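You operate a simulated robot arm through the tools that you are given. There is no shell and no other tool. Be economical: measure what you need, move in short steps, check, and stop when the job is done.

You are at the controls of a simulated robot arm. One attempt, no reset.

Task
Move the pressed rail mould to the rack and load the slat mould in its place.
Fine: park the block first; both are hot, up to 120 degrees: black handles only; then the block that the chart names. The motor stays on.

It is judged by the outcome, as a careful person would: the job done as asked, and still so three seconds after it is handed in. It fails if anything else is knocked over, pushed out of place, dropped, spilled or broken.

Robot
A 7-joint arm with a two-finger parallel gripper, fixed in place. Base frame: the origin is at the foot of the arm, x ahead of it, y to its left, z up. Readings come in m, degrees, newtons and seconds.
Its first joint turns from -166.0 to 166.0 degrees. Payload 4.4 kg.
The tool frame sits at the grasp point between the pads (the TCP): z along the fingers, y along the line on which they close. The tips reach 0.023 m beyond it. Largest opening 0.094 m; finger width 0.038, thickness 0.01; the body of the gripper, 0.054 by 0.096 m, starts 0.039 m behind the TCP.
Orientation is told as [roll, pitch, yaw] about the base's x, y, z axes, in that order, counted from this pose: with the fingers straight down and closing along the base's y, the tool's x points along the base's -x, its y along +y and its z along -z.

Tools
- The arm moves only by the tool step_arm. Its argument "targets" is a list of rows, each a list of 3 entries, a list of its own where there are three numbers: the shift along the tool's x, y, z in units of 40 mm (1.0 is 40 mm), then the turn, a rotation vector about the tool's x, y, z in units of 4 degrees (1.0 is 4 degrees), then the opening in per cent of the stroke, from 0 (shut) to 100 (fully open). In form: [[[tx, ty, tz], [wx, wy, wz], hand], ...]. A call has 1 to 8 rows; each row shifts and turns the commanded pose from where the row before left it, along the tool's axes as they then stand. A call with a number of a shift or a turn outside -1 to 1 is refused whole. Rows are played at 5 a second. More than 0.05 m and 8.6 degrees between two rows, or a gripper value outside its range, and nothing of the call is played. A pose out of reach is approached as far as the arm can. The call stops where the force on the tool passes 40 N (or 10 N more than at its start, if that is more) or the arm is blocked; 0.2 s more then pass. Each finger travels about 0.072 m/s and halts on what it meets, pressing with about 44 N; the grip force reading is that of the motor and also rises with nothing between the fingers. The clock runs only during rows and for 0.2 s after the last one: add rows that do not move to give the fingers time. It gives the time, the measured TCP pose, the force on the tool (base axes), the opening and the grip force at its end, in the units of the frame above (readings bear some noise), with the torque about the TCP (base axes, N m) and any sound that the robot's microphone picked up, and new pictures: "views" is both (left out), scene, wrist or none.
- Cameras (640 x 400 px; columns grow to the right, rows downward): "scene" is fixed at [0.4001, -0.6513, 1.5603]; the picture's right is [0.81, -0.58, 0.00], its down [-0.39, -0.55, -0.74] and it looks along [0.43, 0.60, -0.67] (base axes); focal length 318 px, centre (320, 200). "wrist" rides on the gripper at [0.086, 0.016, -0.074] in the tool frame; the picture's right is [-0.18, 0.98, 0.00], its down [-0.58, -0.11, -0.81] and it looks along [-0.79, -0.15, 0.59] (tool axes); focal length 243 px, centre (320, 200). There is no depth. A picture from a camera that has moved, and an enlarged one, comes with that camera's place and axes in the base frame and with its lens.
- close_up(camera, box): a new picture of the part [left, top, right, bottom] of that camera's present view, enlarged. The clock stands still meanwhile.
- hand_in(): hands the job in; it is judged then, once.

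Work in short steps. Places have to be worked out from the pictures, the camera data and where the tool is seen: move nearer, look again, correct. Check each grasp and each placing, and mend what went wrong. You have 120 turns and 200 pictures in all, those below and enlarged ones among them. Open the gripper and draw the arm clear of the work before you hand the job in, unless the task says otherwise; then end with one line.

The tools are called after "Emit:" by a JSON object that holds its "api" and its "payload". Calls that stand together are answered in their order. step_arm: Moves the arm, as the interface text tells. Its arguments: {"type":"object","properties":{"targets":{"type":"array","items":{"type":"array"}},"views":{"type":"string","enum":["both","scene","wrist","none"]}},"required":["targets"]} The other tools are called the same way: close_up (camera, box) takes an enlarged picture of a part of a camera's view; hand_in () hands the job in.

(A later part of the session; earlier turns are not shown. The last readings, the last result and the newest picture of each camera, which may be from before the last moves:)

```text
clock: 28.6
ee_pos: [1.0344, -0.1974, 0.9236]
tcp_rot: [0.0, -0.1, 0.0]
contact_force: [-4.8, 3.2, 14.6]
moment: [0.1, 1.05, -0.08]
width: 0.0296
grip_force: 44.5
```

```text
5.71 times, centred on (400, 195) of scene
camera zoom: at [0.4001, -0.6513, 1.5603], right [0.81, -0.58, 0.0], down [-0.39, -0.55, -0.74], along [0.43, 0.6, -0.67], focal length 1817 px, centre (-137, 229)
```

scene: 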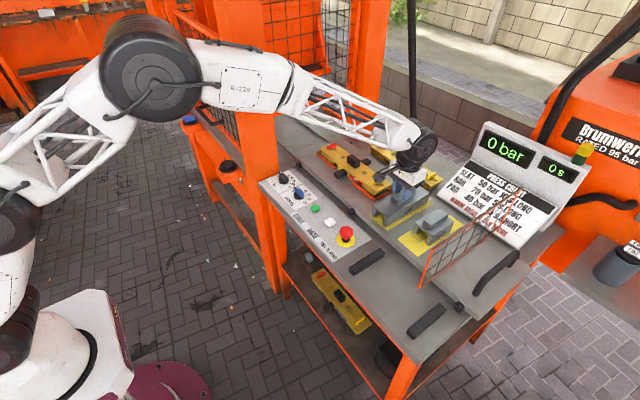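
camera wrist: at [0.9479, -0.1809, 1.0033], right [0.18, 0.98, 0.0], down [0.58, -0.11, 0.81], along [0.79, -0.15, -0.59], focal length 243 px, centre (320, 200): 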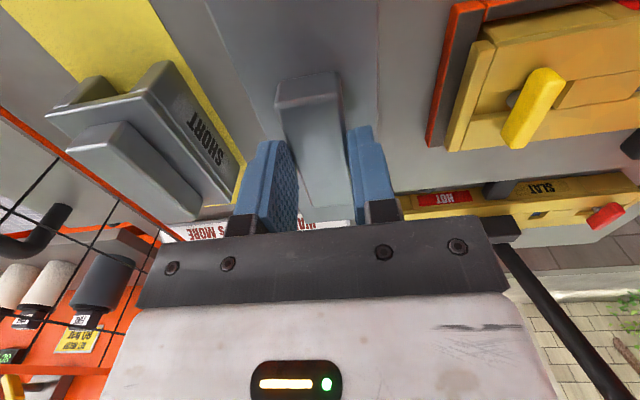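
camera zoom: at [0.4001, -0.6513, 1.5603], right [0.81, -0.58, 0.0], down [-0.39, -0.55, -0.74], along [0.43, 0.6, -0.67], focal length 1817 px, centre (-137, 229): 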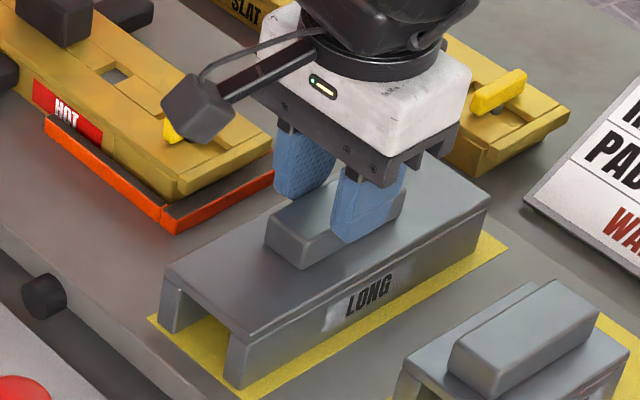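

Contact at z 0.924 shows the block is on the plate and inside the bay. I open and rise.

Emit:
{"api": "step_arm", "payload": {"targets": [[[0, 0, -0.02], [0, 0, 0], 30], [[0, 0, 0], [0, 0, 0], 50], [[0, 0, 0], [0, 0, 0], 60], [[0, 0, -0.5], [0, 0, 0], 60], [[0, 0, -1], [0, 0, 0], 80], [[0, 0, -1], [0, 0, 0], 100], [[0, 0, -1], [0, 0, 0], 100], [[0, 0, 0], [0, 0, 0], 100]]}}

Emit:
{"api": "close_up", "payload": {"camera": "scene", "box": [310, 120, 450, 240]}}

```text
clock: 30.4
ee_pos: [1.0337, -0.1988, 1.0639]
tcp_rot: [0.0, 0.0, 0.0]
contact_force: [0.2, 0.3, 0.1]
moment: [0.04, 0.02, 0.01]
width: 0.0943
grip_force: 0.1
camera wrist: at [0.9481, -0.1818, 1.1365], right [0.18, 0.98, 0.0], down [0.58, -0.11, 0.81], along [0.79, -0.15, -0.59], focal length 243 px, centre (320, 200)
```

scene: 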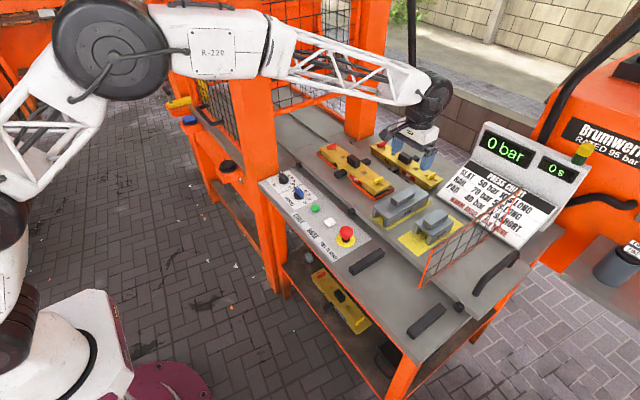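
wrist: 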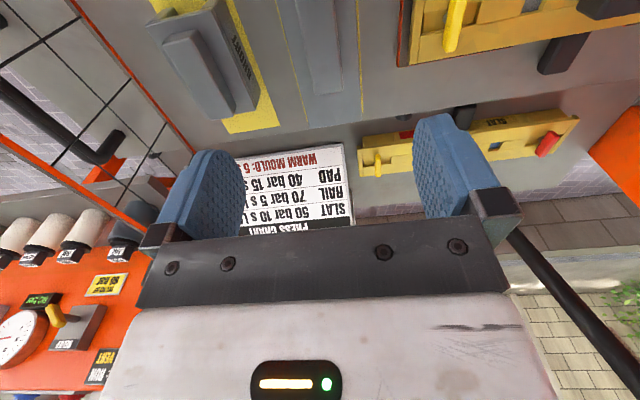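

```text
3.33 times, centred on (380, 180) of scene
camera zoom: at [0.4001, -0.6513, 1.5603], right [0.81, -0.58, 0.0], down [-0.39, -0.55, -0.74], along [0.43, 0.6, -0.67], focal length 1060 px, centre (120, 267)
```

zoom: 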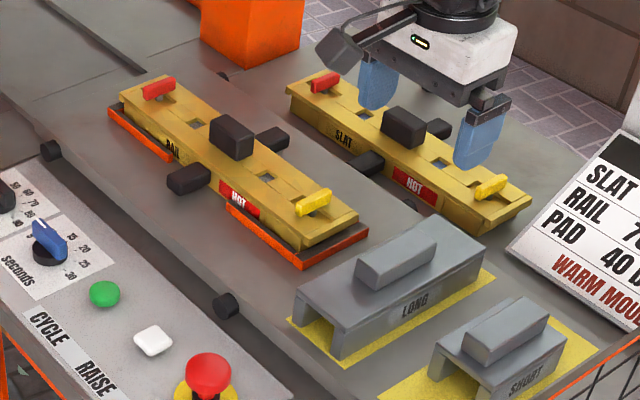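

The LONG block is parked neatly. Next is the rail mould's top black handle, at about (1.045, 0.04, 0.90), and I move above it at yaw 0.

Emit:
{"api": "step_arm", "payload": {"targets": [[[0, 1, 0], [0, 0, 0], 100], [[0, 1, 0], [0, 0, 0], 100], [[0, 1, 0], [0, 0, 0], 100], [[0, 1, 0], [0, 0, 0], 100], [[-0.2, 1, 0], [0, 0, 0], 100], [[0, 1, 0.6], [0, 0, 0], 100], [[0, 0, 0.6], [0, 0, 0], 100], [[0, 0, 0], [0, 0, 0], 100]]}}

Emit:
{"api": "close_up", "payload": {"camera": "scene", "box": [310, 120, 410, 210]}}

```text
clock: 32.2
ee_pos: [1.0445, 0.0416, 1.015]
tcp_rot: [0.1, 0.1, 0.0]
contact_force: [-0.1, 0.2, 0.4]
moment: [-0.01, -0.02, 0.01]
width: 0.0939
grip_force: 0.1
camera wrist: at [0.9582, 0.059, 1.0886], right [0.18, 0.98, 0.0], down [0.58, -0.11, 0.81], along [0.79, -0.15, -0.59], focal length 243 px, centre (320, 200)
```

scene: 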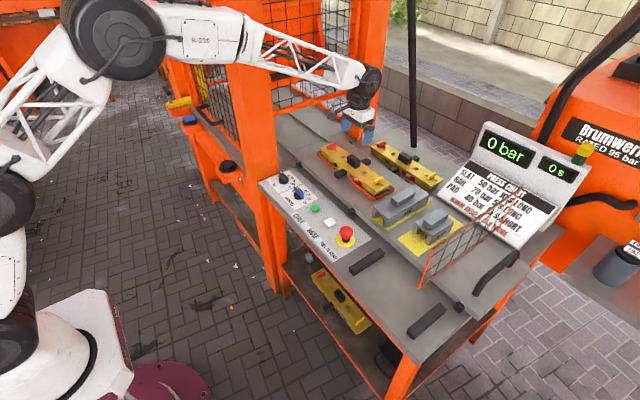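
wrist: 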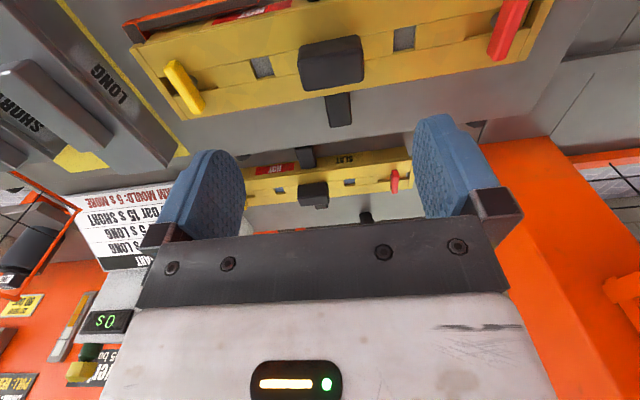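

```text
4.44 times, centred on (360, 165) of scene
camera zoom: at [0.4001, -0.6513, 1.5603], right [0.81, -0.58, 0.0], down [-0.39, -0.55, -0.74], along [0.43, 0.6, -0.67], focal length 1413 px, centre (142, 356)
```

zoom: 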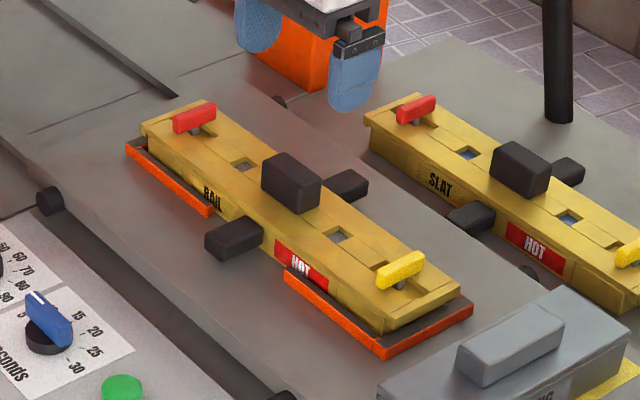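

The handle sits 8 mm further +y than the tool and is about 0.045 wide along y. I correct that and descend to TCP z of about 0.93.

Emit:
{"api": "step_arm", "payload": {"targets": [[[0, 0.2, 0.7], [0, 0, 0], 100], [[0, 0, 0.7], [0, 0, 0], 100], [[0, 0, 0.6], [0, 0, 0], 100], [[0, 0, 0], [0, 0, 0], 100]]}}

Emit:
{"api": "close_up", "payload": {"camera": "scene", "box": [310, 120, 410, 210]}}

```text
clock: 33.2
ee_pos: [1.0425, 0.0521, 0.9353]
tcp_rot: [0.0, 0.0, -0.1]
contact_force: [0.3, 0.6, -0.1]
moment: [0.01, 0.01, 0.04]
width: 0.094
grip_force: 0.0
camera wrist: at [0.9558, 0.0685, 1.0088], right [0.18, 0.98, 0.0], down [0.58, -0.11, 0.81], along [0.79, -0.15, -0.59], focal length 243 px, centre (320, 200)
```

scene: 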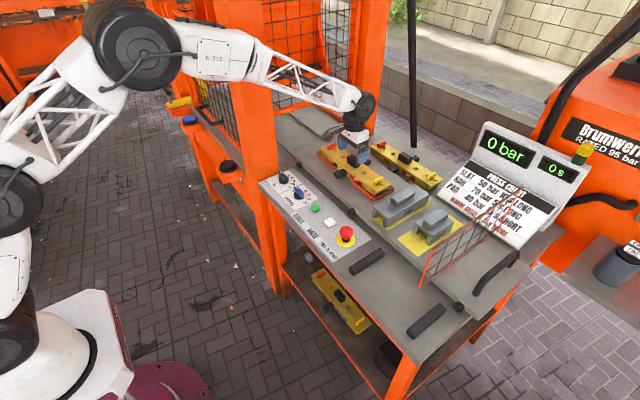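
wrist: 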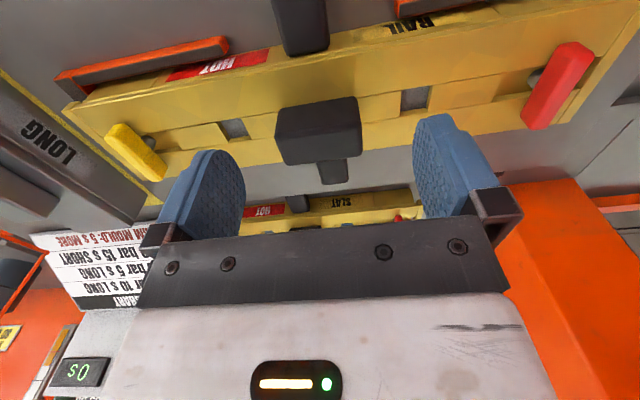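

```text
4.44 times, centred on (360, 165) of scene
camera zoom: at [0.4001, -0.6513, 1.5603], right [0.81, -0.58, 0.0], down [-0.39, -0.55, -0.74], along [0.43, 0.6, -0.67], focal length 1413 px, centre (142, 356)
```

zoom: 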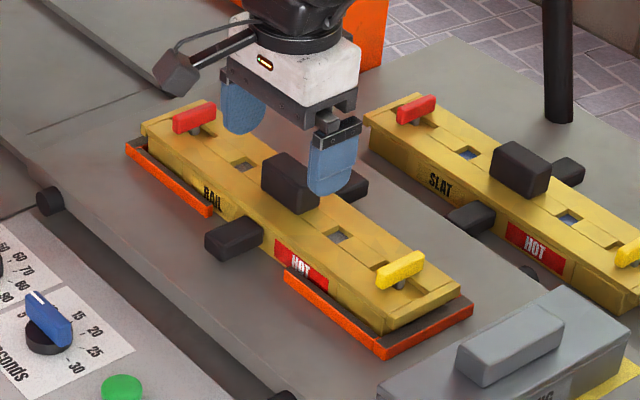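

The handle is centred between the fingers in y. I zoom in to check the x alignment.

Emit:
{"api": "close_up", "payload": {"camera": "wrist", "box": [240, 60, 420, 200]}}

```text
2.86 times, centred on (330, 130) of wrist
camera zoom: at [0.9558, 0.0685, 1.0088], right [0.18, 0.98, 0.0], down [0.58, -0.11, 0.81], along [0.79, -0.15, -0.59], focal length 693 px, centre (291, 400)
```

zoom: 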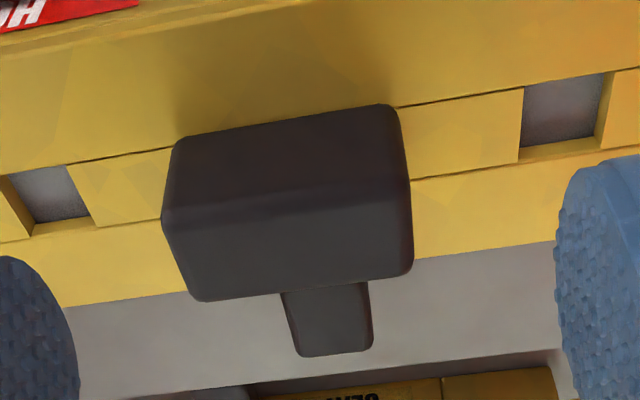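

The handle spans z of about 0.886 to 0.910 and is aligned in x. I descend 23 mm to put the tips just above the mould, then grip.

Emit:
{"api": "step_arm", "payload": {"targets": [[[0, 0, 0.35], [0, 0, 0], 100], [[0, 0, 0.22], [0, 0, 0], 100], [[0, 0, 0], [0, 0, 0], 70], [[0, 0, 0], [0, 0, 0], 45], [[0, 0, 0], [0, 0, 0], 20], [[0, 0, 0], [0, 0, 0], 0], [[0, 0, 0], [0, 0, 0], 0], [[0, 0, 0], [0, 0, 0], 0]]}}

Emit:
{"api": "close_up", "payload": {"camera": "scene", "box": [310, 120, 410, 210]}}

```text
clock: 35.0
ee_pos: [1.0416, 0.0503, 0.9135]
tcp_rot: [-0.1, 0.0, 0.0]
contact_force: [0.8, -2.0, 2.4]
moment: [-0.07, -0.01, 0.05]
width: 0.0494
grip_force: 44.3
camera wrist: at [0.9557, 0.067, 0.9863], right [0.18, 0.98, 0.0], down [0.58, -0.11, 0.81], along [0.79, -0.15, -0.59], focal length 243 px, centre (320, 200)
```

scene: 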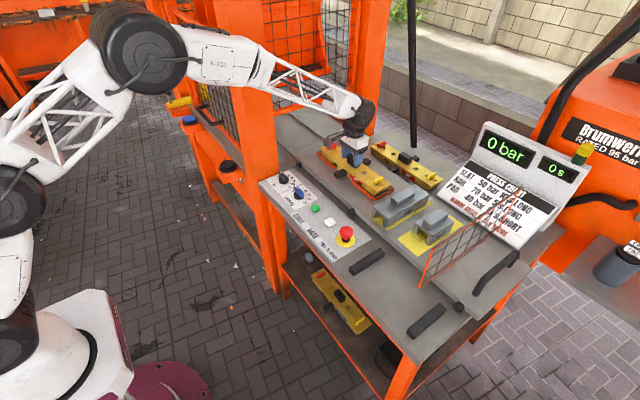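
wrist: 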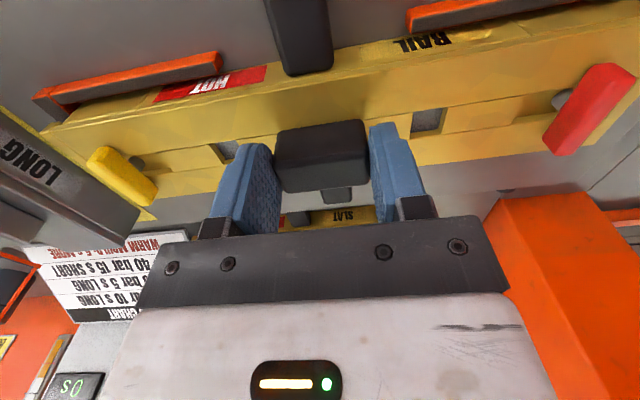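

```text
4.44 times, centred on (360, 165) of scene
camera zoom: at [0.4001, -0.6513, 1.5603], right [0.81, -0.58, 0.0], down [-0.39, -0.55, -0.74], along [0.43, 0.6, -0.67], focal length 1413 px, centre (142, 356)
```

zoom: 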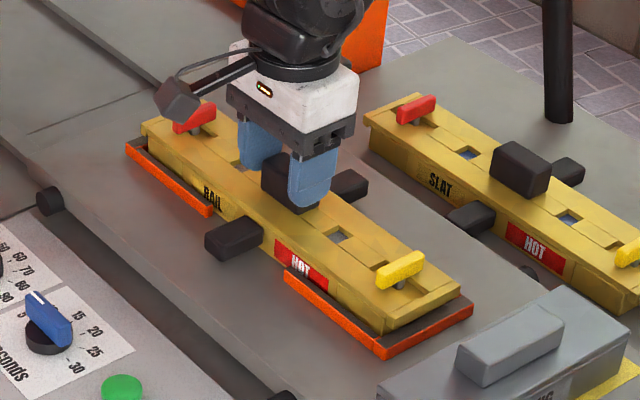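

The black handle is gripped at 0.049 with the mould seated at TCP z 0.9135. I lift gently.

Emit:
{"api": "step_arm", "payload": {"targets": [[[0, 0, -0.3], [0, 0, 0], 0], [[0, 0, -0.3], [0, 0, 0], 0], [[0, 0, -0.5], [0, 0, 0], 0], [[0, 0, -0.7], [0, 0, 0], 0], [[0, 0, -0.7], [0, 0, 0], 0], [[0, 0, -0.7], [0, 0, 0], 0], [[0, 0, 0], [0, 0, 0], 0]]}}

Emit:
{"api": "close_up", "payload": {"camera": "scene", "box": [310, 100, 430, 210]}}

```text
clock: 36.6
ee_pos: [1.0431, 0.0521, 1.04]
tcp_rot: [0.0, 0.0, 0.0]
contact_force: [0.5, -0.2, -9.5]
moment: [-0.02, 0.08, 0.02]
width: 0.0492
grip_force: 44.3
camera wrist: at [0.9562, 0.068, 1.1134], right [0.18, 0.98, 0.0], down [0.58, -0.11, 0.81], along [0.79, -0.15, -0.59], focal length 243 px, centre (320, 200)
```

scene: 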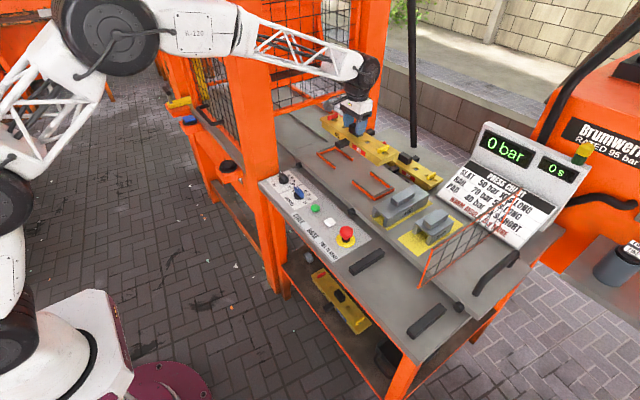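
wrist: 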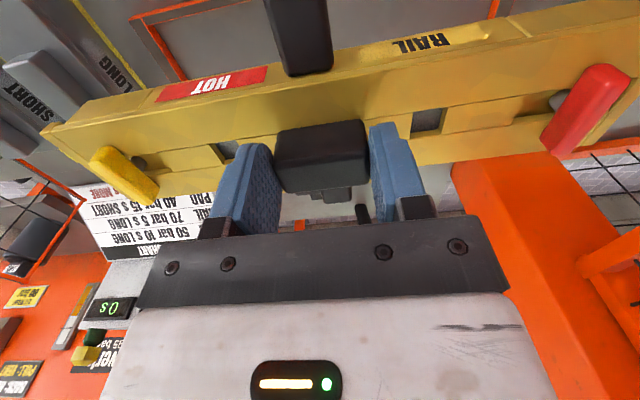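

```text
3.64 times, centred on (370, 155) of scene
camera zoom: at [0.4001, -0.6513, 1.5603], right [0.81, -0.58, 0.0], down [-0.39, -0.55, -0.74], along [0.43, 0.6, -0.67], focal length 1156 px, centre (138, 364)
```

zoom: 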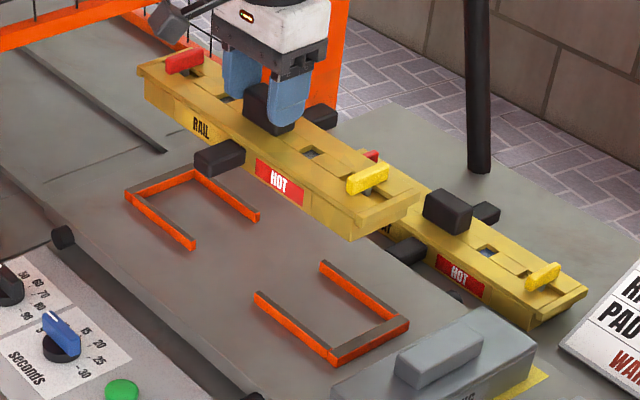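

The rail mould hangs level. The orange mesh guard near the rack looks close to where the mould must go, so I enlarge that area before moving.

Emit:
{"api": "close_up", "payload": {"camera": "scene", "box": [340, 220, 540, 360]}}

Emit:
{"api": "close_up", "payload": {"camera": "scene", "box": [400, 180, 530, 300]}}

```text
2.86 times, centred on (440, 290) of scene
camera zoom: at [0.4001, -0.6513, 1.5603], right [0.81, -0.58, 0.0], down [-0.39, -0.55, -0.74], along [0.43, 0.6, -0.67], focal length 908 px, centre (-23, -57)
```

zoom: 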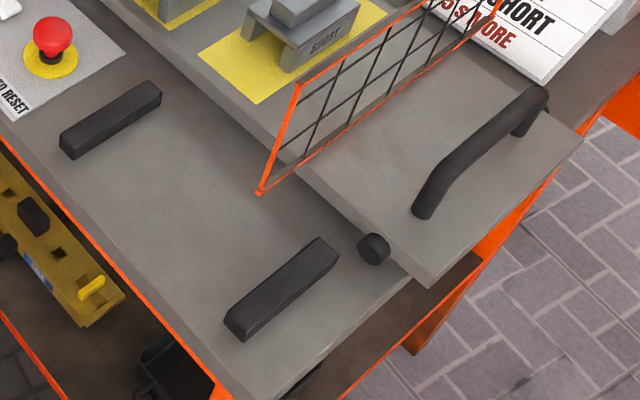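

```text
3.33 times, centred on (465, 240) of scene
camera zoom: at [0.4001, -0.6513, 1.5603], right [0.81, -0.58, 0.0], down [-0.39, -0.55, -0.74], along [0.43, 0.6, -0.67], focal length 1060 px, centre (-163, 67)
```

zoom: 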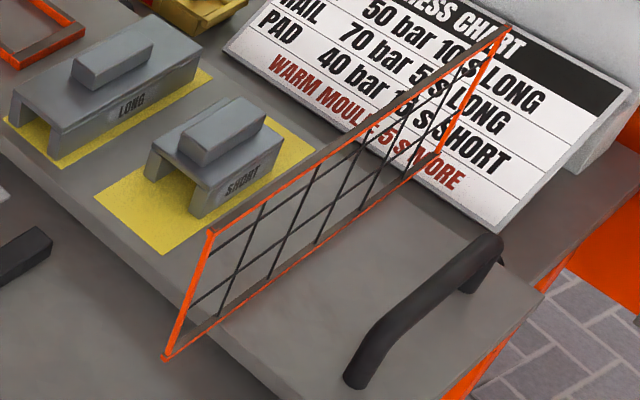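

By two-view triangulation the bars are at y = -0.274 and -0.495, x 0.78 to 0.90, top z about 0.815. The guard's near post stands at about (0.868, -0.43), z 0.85 to 1.0. I aim to set the mould at x of about 0.822 to clear the guard, so I raise first and route around in -y, then -x.

Emit:
{"api": "step_arm", "payload": {"targets": [[[0, -0.3, -0.8], [0, 0, 0], 0], [[0, -0.6, -0.9], [0, 0, 0], 0], [[0, -0.8, -0.3], [0, 0, 0], 0], [[0, -0.8, 0], [0, 0, 0], 0], [[0, -0.8, 0], [0, 0, 0], 0], [[0.4, -0.8, 0], [0, 0, 0], 0], [[0.7, -0.5, 0], [0, 0, 0], 0], [[0.8, -0.4, 0], [0, 0, 0], 0]], "views": "none"}}

Emit:
{"api": "step_arm", "payload": {"targets": [[[0.8, -0.2, 0], [0, 0, 0], 0], [[0.8, -0.2, 0], [0, 0, 0], 0], [[0.8, -0.2, 0], [0, 0, 0], 0], [[0.8, -0.5, 0], [0, 0, 0], 0], [[0.6, -0.6, 0], [0, 0, 0], 0], [[0.4, -0.7, 0], [0, 0, 0], 0], [[0, 0, 0], [0, 0, 0], 0]]}}

```text
clock: 38.4
ee_pos: [0.9642, -0.1502, 1.1218]
tcp_rot: [-0.1, 0.0, 0.0]
contact_force: [-0.1, -0.6, -11.2]
moment: [0.0, 0.09, 0.0]
width: 0.0497
grip_force: 44.5
```

```text
clock: 40.0
ee_pos: [0.7986, -0.2444, 1.1215]
tcp_rot: [0.0, 0.0, 0.0]
contact_force: [-0.8, 0.0, -10.6]
moment: [-0.03, 0.06, -0.03]
width: 0.0494
grip_force: 44.1
camera wrist: at [0.7124, -0.2283, 1.1946], right [0.18, 0.98, 0.0], down [0.58, -0.11, 0.81], along [0.79, -0.15, -0.59], focal length 243 px, centre (320, 200)
```

scene: 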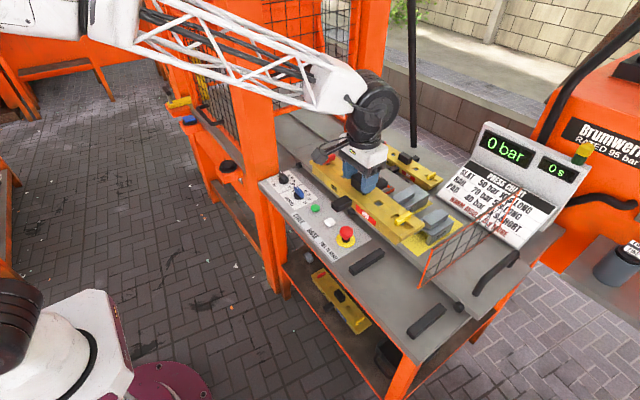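
wrist: 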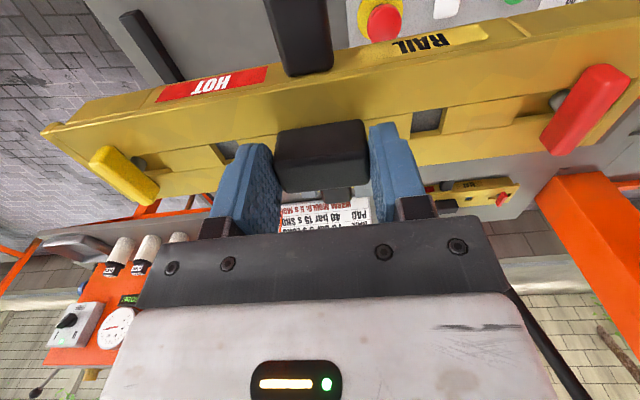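

I continue to y = -0.384 while keeping x at 0.80 and staying above the guard's height.

Emit:
{"api": "step_arm", "payload": {"targets": [[[0, -0.8, 0], [0, 0, 0], 0], [[0, -0.9, 0], [0, 0, 0], 0], [[0, -0.9, 0], [0, 0, 0], 0], [[0, -0.7, 0.3], [0, 0, 0], 0], [[-0.2, -0.2, 0.3], [0, 0, 0], 0], [[0, 0, 0], [0, 0, 0], 0]]}}

Emit:
{"api": "close_up", "payload": {"camera": "scene", "box": [340, 180, 540, 350]}}

```text
clock: 41.4
ee_pos: [0.8065, -0.3859, 1.0965]
tcp_rot: [0.0, 0.0, 0.0]
contact_force: [-0.2, 0.0, -11.2]
moment: [0.05, 0.09, -0.03]
width: 0.0495
grip_force: 43.5
camera wrist: at [0.7205, -0.3698, 1.1697], right [0.18, 0.98, 0.0], down [0.58, -0.11, 0.81], along [0.79, -0.15, -0.59], focal length 243 px, centre (320, 200)
```

scene: 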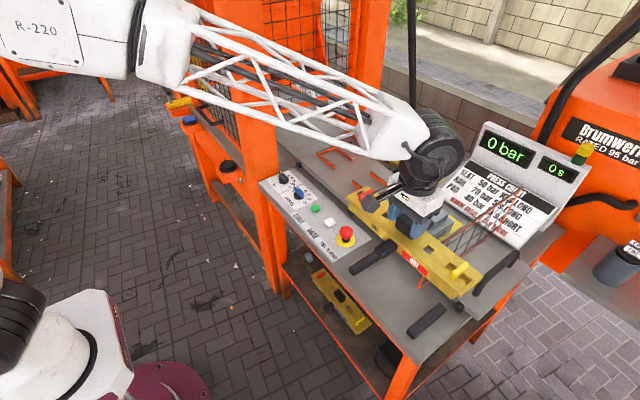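
wrist: 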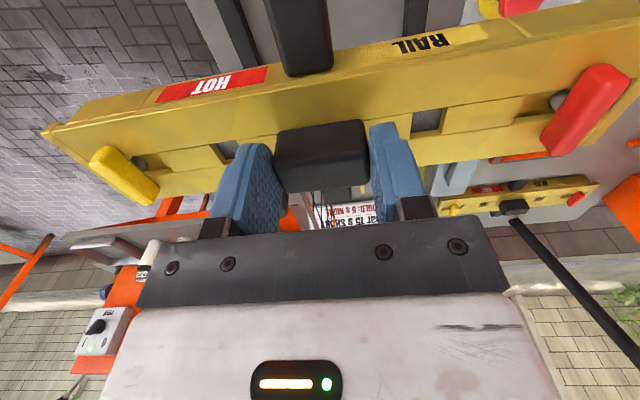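

```text
2.35 times, centred on (440, 265) of scene
camera zoom: at [0.4001, -0.6513, 1.5603], right [0.81, -0.58, 0.0], down [-0.39, -0.55, -0.74], along [0.43, 0.6, -0.67], focal length 748 px, centre (38, 47)
```

zoom: 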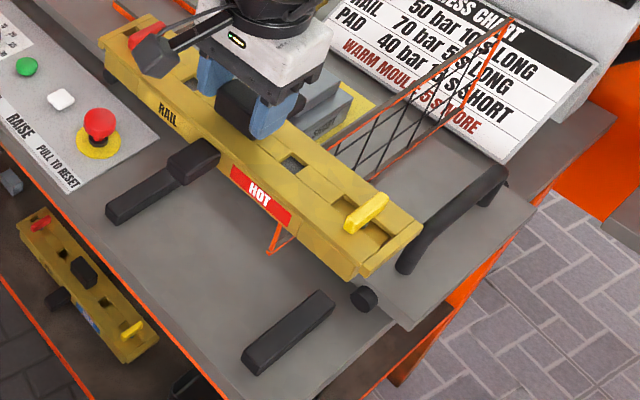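

The mould hangs over the rack at x = 0.807, so I start a slow descent and watch the forces as it passes the guard post.

Emit:
{"api": "step_arm", "payload": {"targets": [[[-0.1, 0, 0.4], [0, 0, 0], 0], [[0, 0, 0.5], [0, 0, 0], 0], [[0, 0, 0.5], [0, 0, 0], 0], [[0, 0, 0.5], [0, 0, 0], 0], [[0, 0, 0], [0, 0, 0], 0]]}}

Emit:
{"api": "close_up", "payload": {"camera": "scene", "box": [340, 180, 540, 350]}}

Emit:
{"api": "close_up", "payload": {"camera": "wrist", "box": [160, 120, 480, 260]}}

```text
clock: 42.6
ee_pos: [0.8114, -0.3843, 1.0203]
tcp_rot: [0.0, 0.0, -0.1]
contact_force: [0.4, 0.5, -8.7]
moment: [0.02, 0.1, 0.01]
width: 0.0497
grip_force: 44.2
camera wrist: at [0.7255, -0.3687, 1.0939], right [0.18, 0.98, 0.0], down [0.58, -0.11, 0.81], along [0.79, -0.15, -0.59], focal length 243 px, centre (320, 200)
```

scene: 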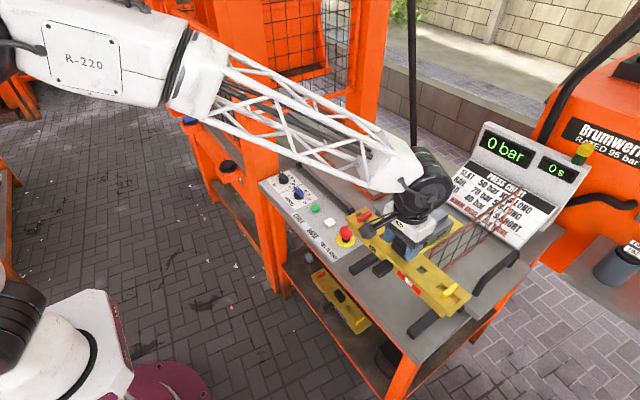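
wrist: 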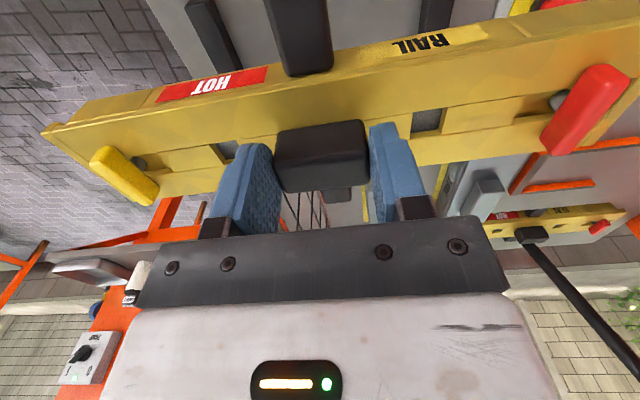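

```text
2.35 times, centred on (440, 265) of scene
camera zoom: at [0.4001, -0.6513, 1.5603], right [0.81, -0.58, 0.0], down [-0.39, -0.55, -0.74], along [0.43, 0.6, -0.67], focal length 748 px, centre (38, 47)
```

zoom: 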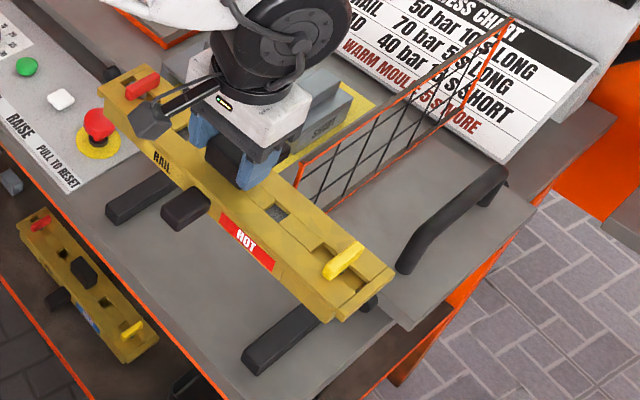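

```text
2.00 times, centred on (320, 190) of wrist
camera zoom: at [0.7255, -0.3687, 1.0939], right [0.18, 0.98, 0.0], down [0.58, -0.11, 0.81], along [0.79, -0.15, -0.59], focal length 485 px, centre (320, 220)
```

zoom: 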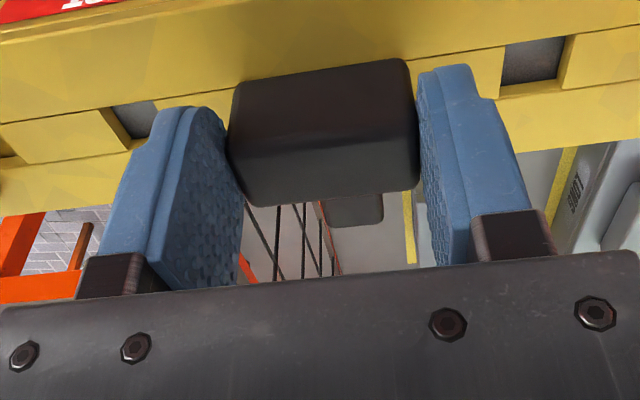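

There's no contact, and the guard sits just beyond the mould's far edge with a margin of about 20 mm. I continue down 76 mm.

Emit:
{"api": "step_arm", "payload": {"targets": [[[0, 0, 0.5], [0, 0, 0], 0], [[0, 0, 0.5], [0, 0, 0], 0], [[0, 0, 0.5], [0, 0, 0], 0], [[0, 0, 0.4], [0, 0, 0], 0], [[0, 0, 0], [0, 0, 0], 0]]}}

Emit:
{"api": "close_up", "payload": {"camera": "scene", "box": [340, 180, 540, 350]}}

```text
clock: 43.8
ee_pos: [0.8095, -0.3878, 0.9436]
tcp_rot: [0.0, 0.0, 0.0]
contact_force: [0.3, -0.2, -9.8]
moment: [0.0, 0.08, -0.05]
width: 0.0499
grip_force: 43.9
camera wrist: at [0.7234, -0.37, 1.0171], right [0.18, 0.98, 0.0], down [0.58, -0.11, 0.81], along [0.79, -0.15, -0.59], focal length 243 px, centre (320, 200)
```

scene: 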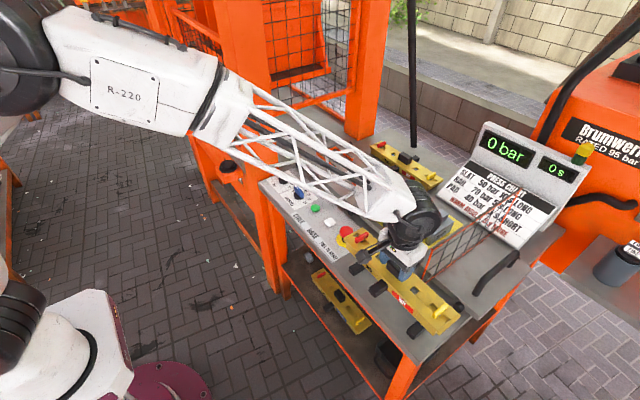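
wrist: 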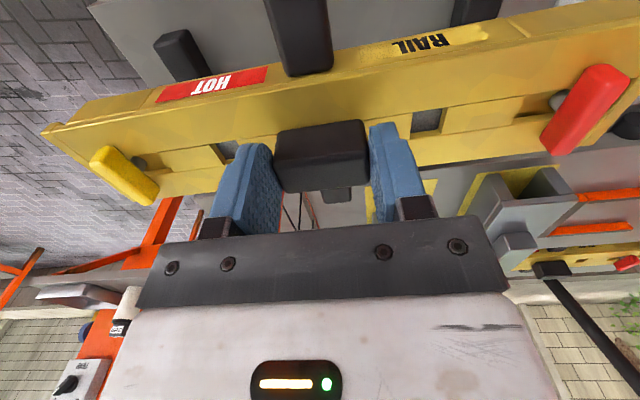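

```text
2.35 times, centred on (440, 265) of scene
camera zoom: at [0.4001, -0.6513, 1.5603], right [0.81, -0.58, 0.0], down [-0.39, -0.55, -0.74], along [0.43, 0.6, -0.67], focal length 748 px, centre (38, 47)
```

zoom: 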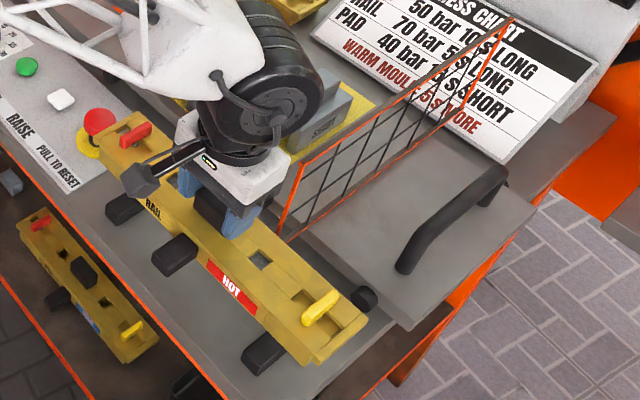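

All is clear and the mould is aligned across both bars. I lower further, then approach in fine steps.

Emit:
{"api": "step_arm", "payload": {"targets": [[[0, 0, 0.4], [0, 0, 0], 0], [[0, 0, 0.4], [0, 0, 0], 0], [[0, 0, 0.2], [0, 0, 0], 0], [[0, 0, 0], [0, 0, 0], 0]]}}

Emit:
{"api": "close_up", "payload": {"camera": "scene", "box": [340, 200, 500, 340]}}

```text
clock: 44.8
ee_pos: [0.8106, -0.3872, 0.9046]
tcp_rot: [0.0, 0.0, 0.1]
contact_force: [0.2, -0.5, -9.9]
moment: [0.03, 0.07, 0.02]
width: 0.0496
grip_force: 44.0
camera wrist: at [0.7242, -0.3697, 0.9776], right [0.18, 0.98, 0.0], down [0.58, -0.11, 0.81], along [0.79, -0.15, -0.59], focal length 243 px, centre (320, 200)
```

scene: 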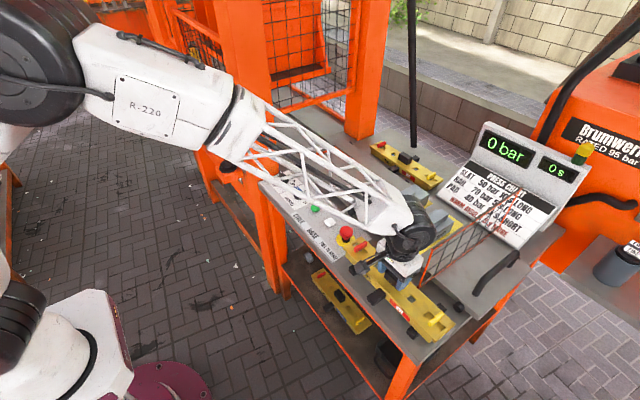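
wrist: 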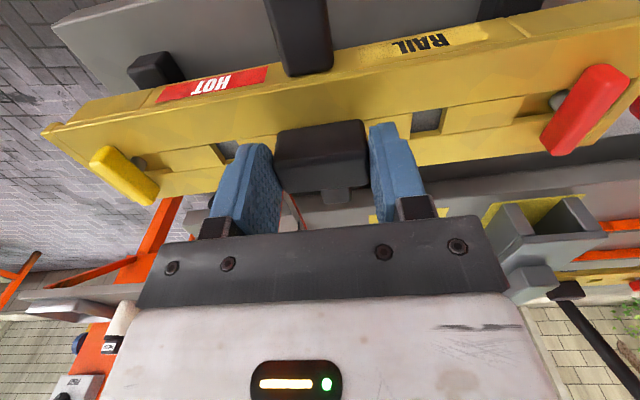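

```text
2.86 times, centred on (420, 270) of scene
camera zoom: at [0.4001, -0.6513, 1.5603], right [0.81, -0.58, 0.0], down [-0.39, -0.55, -0.74], along [0.43, 0.6, -0.67], focal length 908 px, centre (34, 0)
```

zoom: 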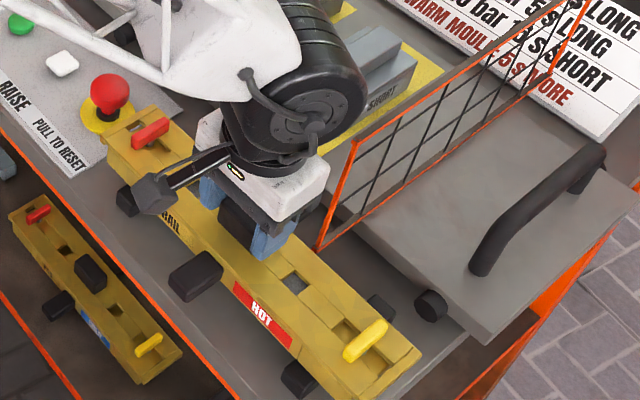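

Bar ends protrude on both sides of the mould, so it is centred on the rack. I take fine steps down to contact.

Emit:
{"api": "step_arm", "payload": {"targets": [[[0, 0, 0.2], [0, 0, 0], 0], [[0, 0, 0.15], [0, 0, 0], 0], [[0, 0, 0], [0, 0, 0], 0]], "views": "none"}}

Emit:
{"api": "close_up", "payload": {"camera": "scene", "box": [340, 200, 500, 340]}}

```text
clock: 45.6
ee_pos: [0.8111, -0.3872, 0.8929]
tcp_rot: [-0.1, -0.3, 0.0]
contact_force: [-2.3, -0.8, 34.2]
moment: [0.58, -0.25, 0.02]
width: 0.0503
grip_force: 44.2
```

```text
2.86 times, centred on (420, 270) of scene
camera zoom: at [0.4001, -0.6513, 1.5603], right [0.81, -0.58, 0.0], down [-0.39, -0.55, -0.74], along [0.43, 0.6, -0.67], focal length 908 px, centre (34, 0)
```

zoom: 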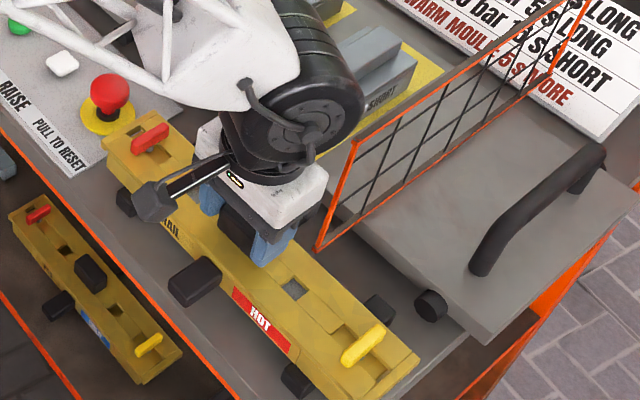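

The mould contacts both bars at z 0.893 with only a small moment, so it sits level. I relieve the pressure, open and rise straight up.

Emit:
{"api": "step_arm", "payload": {"targets": [[[0, 0, -0.05], [0, 0, 0], 40], [[0, 0, 0], [0, 0, 0], 70], [[0, 0, 0], [0, 0, 0], 90], [[0, 0, 0], [0, 0, 0], 90], [[0, 0, -0.5], [0, 0, 0], 90], [[0, 0, -0.8], [0, 0, 0], 90], [[0, 0, -0.8], [0, 0, 0], 90], [[0, 0, 0], [0, 0, 0], 90]]}}

Emit:
{"api": "close_up", "payload": {"camera": "scene", "box": [340, 200, 500, 340]}}

```text
clock: 47.4
ee_pos: [0.811, -0.3864, 0.9761]
tcp_rot: [0.0, 0.0, 0.0]
contact_force: [0.2, -0.1, 0.1]
moment: [-0.01, 0.01, 0.01]
width: 0.0846
grip_force: 0.0
camera wrist: at [0.7246, -0.3695, 1.05], right [0.18, 0.98, 0.0], down [0.58, -0.11, 0.81], along [0.79, -0.15, -0.59], focal length 243 px, centre (320, 200)
```

scene: 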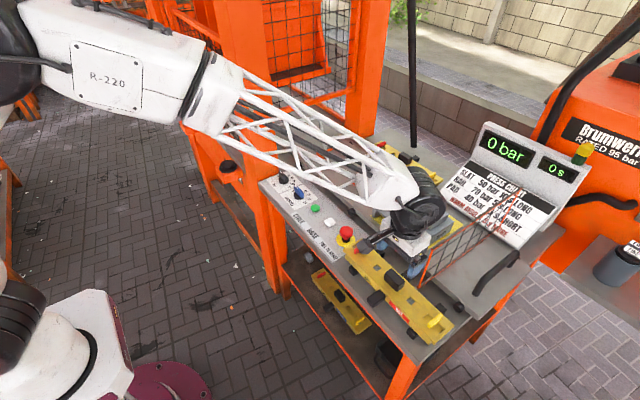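
wrist: 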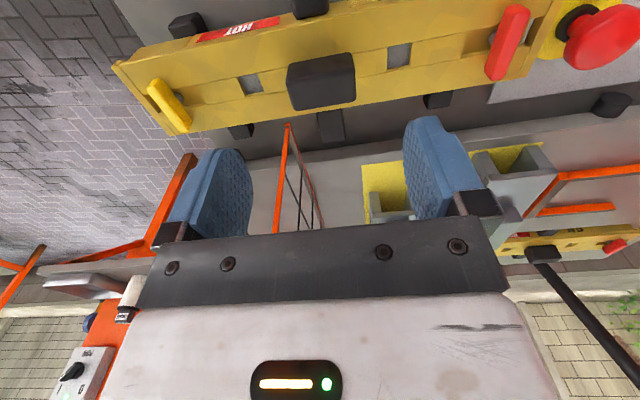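

```text
2.86 times, centred on (420, 270) of scene
camera zoom: at [0.4001, -0.6513, 1.5603], right [0.81, -0.58, 0.0], down [-0.39, -0.55, -0.74], along [0.43, 0.6, -0.67], focal length 908 px, centre (34, 0)
```

zoom: 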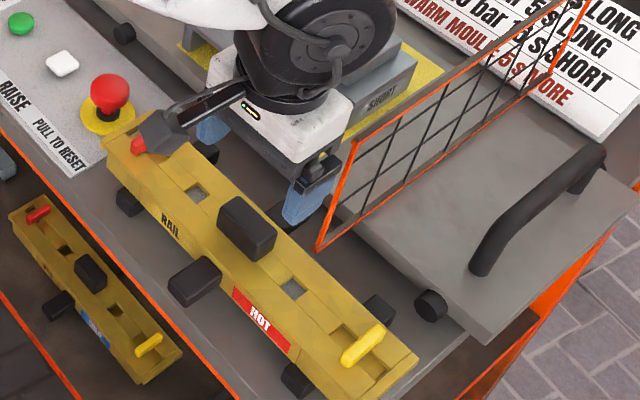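

The rail mould rests across both bars, clear of the e-stop and the guard. I go up, then over to the slat mould, whose handle is at about (1.267, -0.009, 0.85).

Emit:
{"api": "step_arm", "payload": {"targets": [[[0, 0, -1], [0, 0, 0], 90], [[0, 0, -1], [0, 0, 0], 90], [[0, 0.4, -0.9], [0, 0, 0], 100], [[-0.2, 1, 0], [0, 0, 0], 100], [[-0.6, 0.9, 0], [0, 0, 0], 100], [[-0.6, 0.9, 0], [0, 0, 0], 100], [[-0.6, 0.9, 0], [0, 0, 0], 100], [[-0.6, 0.9, 0], [0, 0, 0], 100]], "views": "none"}}

Emit:
{"api": "step_arm", "payload": {"targets": [[[-0.8, 0.9, 0], [0, 0, 0], 100], [[-0.8, 0.9, 0], [0, 0, 0], 100], [[-0.8, 0.8, 0], [0, 0, 0], 100], [[-1, 0.7, 0], [0, 0, 0], 100], [[-1, 0.6, 0], [0, 0, 0], 100], [[-1, 0.4, 0], [0, 0, 0], 100], [[-1, 0, 0], [0, 0, 0], 100], [[-1, 0, 0], [0, 0, 0], 100]]}}

```text
clock: 49.2
ee_pos: [0.9134, -0.186, 1.094]
tcp_rot: [0.0, 0.0, 0.0]
contact_force: [-0.1, 0.2, 0.0]
moment: [-0.03, 0.0, -0.04]
width: 0.0939
grip_force: 0.1
```

```text
clock: 51.0
ee_pos: [1.2123, -0.0133, 1.0942]
tcp_rot: [0.0, -0.1, 0.0]
contact_force: [1.2, -0.1, 1.0]
moment: [-0.01, 0.0, -0.02]
width: 0.094
grip_force: 0.0
camera wrist: at [1.125, 0.0041, 1.1684], right [0.18, 0.98, 0.0], down [0.58, -0.11, 0.81], along [0.79, -0.15, -0.59], focal length 243 px, centre (320, 200)
```

scene: 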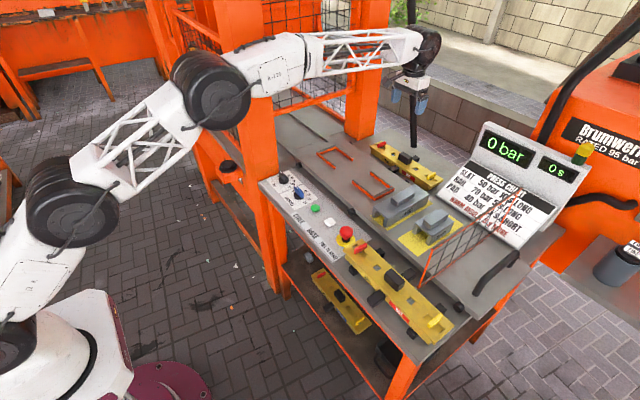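
wrist: 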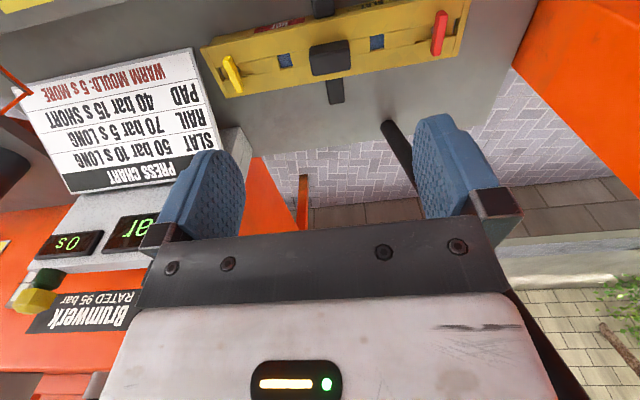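

The slat handle resolves to (1.265, -0.010), z about 0.855. I move above it and lower to z of about 0.895 to look again.

Emit:
{"api": "step_arm", "payload": {"targets": [[[-0.7, 0.05, 0], [0, 0, 0], 100], [[-0.6, 0, 0.3], [0, 0, 0], 100], [[0, 0, 0.9], [0, 0, 0], 100], [[0, 0, 0.9], [0, 0, 0], 100], [[0, 0, 0.9], [0, 0, 0], 100], [[0, 0, 0.9], [0, 0, 0], 100], [[0, 0, 0.9], [0, 0, 0], 100], [[0, 0, 0], [0, 0, 0], 100]]}}

Emit:
{"api": "close_up", "payload": {"camera": "scene", "box": [360, 110, 460, 200]}}

Emit:
{"api": "close_up", "payload": {"camera": "wrist", "box": [240, 60, 420, 200]}}

```text
clock: 52.8
ee_pos: [1.263, -0.0119, 0.8989]
tcp_rot: [0.0, 0.1, 0.0]
contact_force: [-0.6, 0.3, -0.7]
moment: [0.03, 0.03, -0.02]
width: 0.0941
grip_force: 0.1
camera wrist: at [1.1764, 0.0057, 0.9738], right [0.18, 0.98, 0.0], down [0.58, -0.11, 0.81], along [0.79, -0.15, -0.59], focal length 243 px, centre (320, 200)
```

scene: 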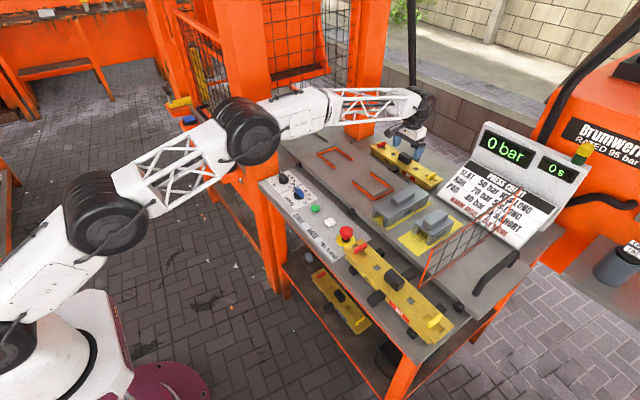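
wrist: 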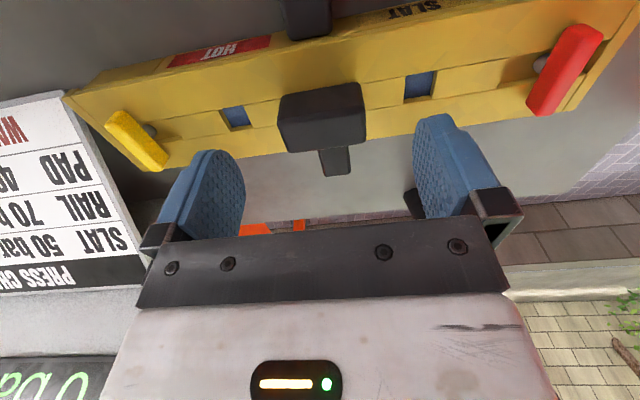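

```text
4.44 times, centred on (410, 155) of scene
camera zoom: at [0.4001, -0.6513, 1.5603], right [0.81, -0.58, 0.0], down [-0.39, -0.55, -0.74], along [0.43, 0.6, -0.67], focal length 1413 px, centre (-80, 400)
```

zoom: 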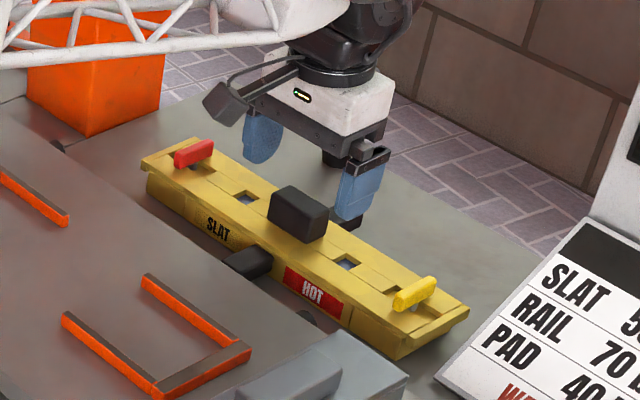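

```text
2.86 times, centred on (330, 130) of wrist
camera zoom: at [1.1764, 0.0057, 0.9738], right [0.18, 0.98, 0.0], down [0.58, -0.11, 0.81], along [0.79, -0.15, -0.59], focal length 693 px, centre (291, 400)
```

zoom: 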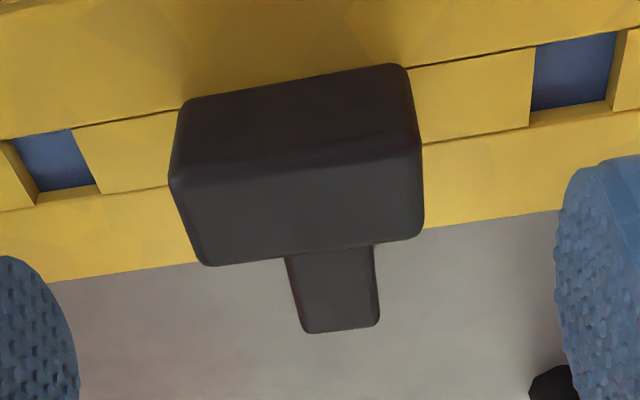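

The handle is centred and its top is at z of about 0.863. I lower about 30 mm and grip as I did on the rail mould.

Emit:
{"api": "step_arm", "payload": {"targets": [[[0, 0.03, 0.45], [0, 0, 0], 100], [[0, 0, 0.32], [0, 0, 0], 100], [[0, 0, 0], [0, 0, 0], 70], [[0, 0, 0], [0, 0, 0], 45], [[0, 0, 0], [0, 0, 0], 20], [[0, 0, 0], [0, 0, 0], 0], [[0, 0, 0], [0, 0, 0], 0], [[0, 0, 0], [0, 0, 0], 0]], "views": "wrist"}}

Emit:
{"api": "close_up", "payload": {"camera": "scene", "box": [360, 110, 460, 200]}}

```text
clock: 54.6
ee_pos: [1.2602, -0.0113, 0.8701]
tcp_rot: [0.0, 0.1, -0.1]
contact_force: [0.6, -0.4, -0.3]
moment: [0.02, -0.07, 0.02]
width: 0.0499
grip_force: 44.0
camera wrist: at [1.1752, 0.0069, 0.9428], right [0.18, 0.98, 0.0], down [0.58, -0.11, 0.81], along [0.79, -0.15, -0.59], focal length 243 px, centre (320, 200)
```

wrist: 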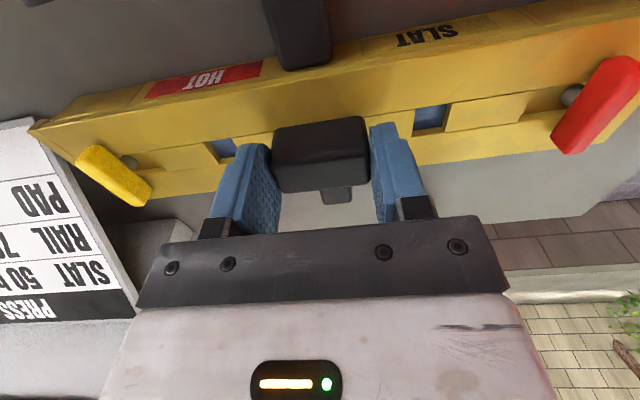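

```text
4.44 times, centred on (410, 155) of scene
camera zoom: at [0.4001, -0.6513, 1.5603], right [0.81, -0.58, 0.0], down [-0.39, -0.55, -0.74], along [0.43, 0.6, -0.67], focal length 1413 px, centre (-80, 400)
```

zoom: 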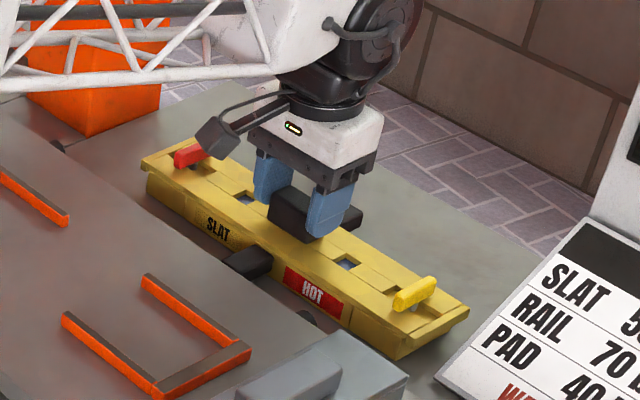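

The slat handle is gripped at 0.050, with the same geometry as the rail grasp. I lift slowly.

Emit:
{"api": "step_arm", "payload": {"targets": [[[0, 0, -0.3], [0, 0, 0], 0], [[0, 0, -0.4], [0, 0, 0], 0], [[0, 0, -0.7], [0, 0, 0], 0], [[0, 0, -0.7], [0, 0, 0], 0], [[0, 0, -0.8], [0, 0, 0], 0], [[0, 0, -0.8], [0, 0, 0], 0], [[0, 0, -0.5], [0, 0, 0], 0], [[0, 0, 0], [0, 0, 0], 0]]}}

```text
clock: 56.4
ee_pos: [1.2615, -0.0099, 1.0361]
tcp_rot: [0.0, 0.0, 0.0]
contact_force: [0.2, 0.1, -9.2]
moment: [-0.01, 0.03, -0.01]
width: 0.0495
grip_force: 43.8
camera wrist: at [1.1753, 0.0067, 1.1107], right [0.18, 0.98, 0.0], down [0.58, -0.11, 0.81], along [0.79, -0.15, -0.59], focal length 243 px, centre (320, 200)
```

scene: 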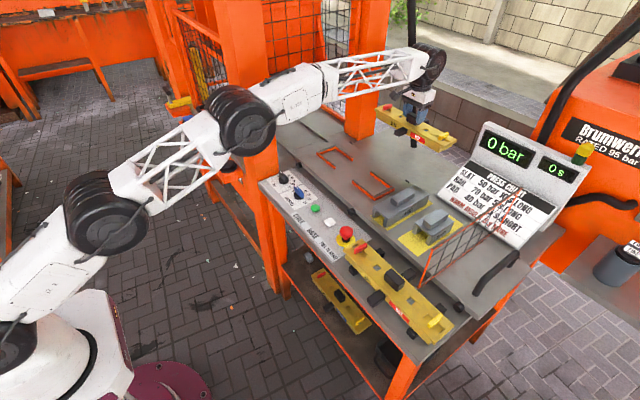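
wrist: 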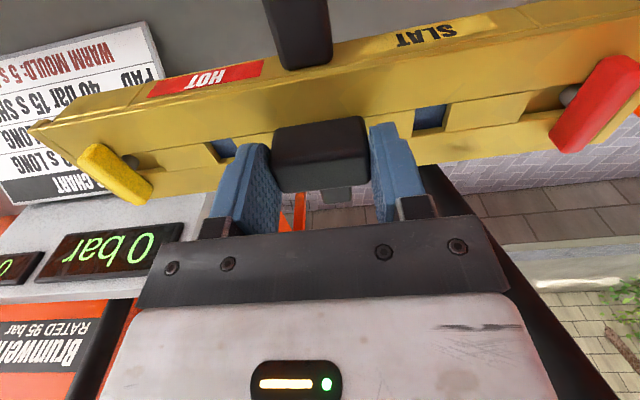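

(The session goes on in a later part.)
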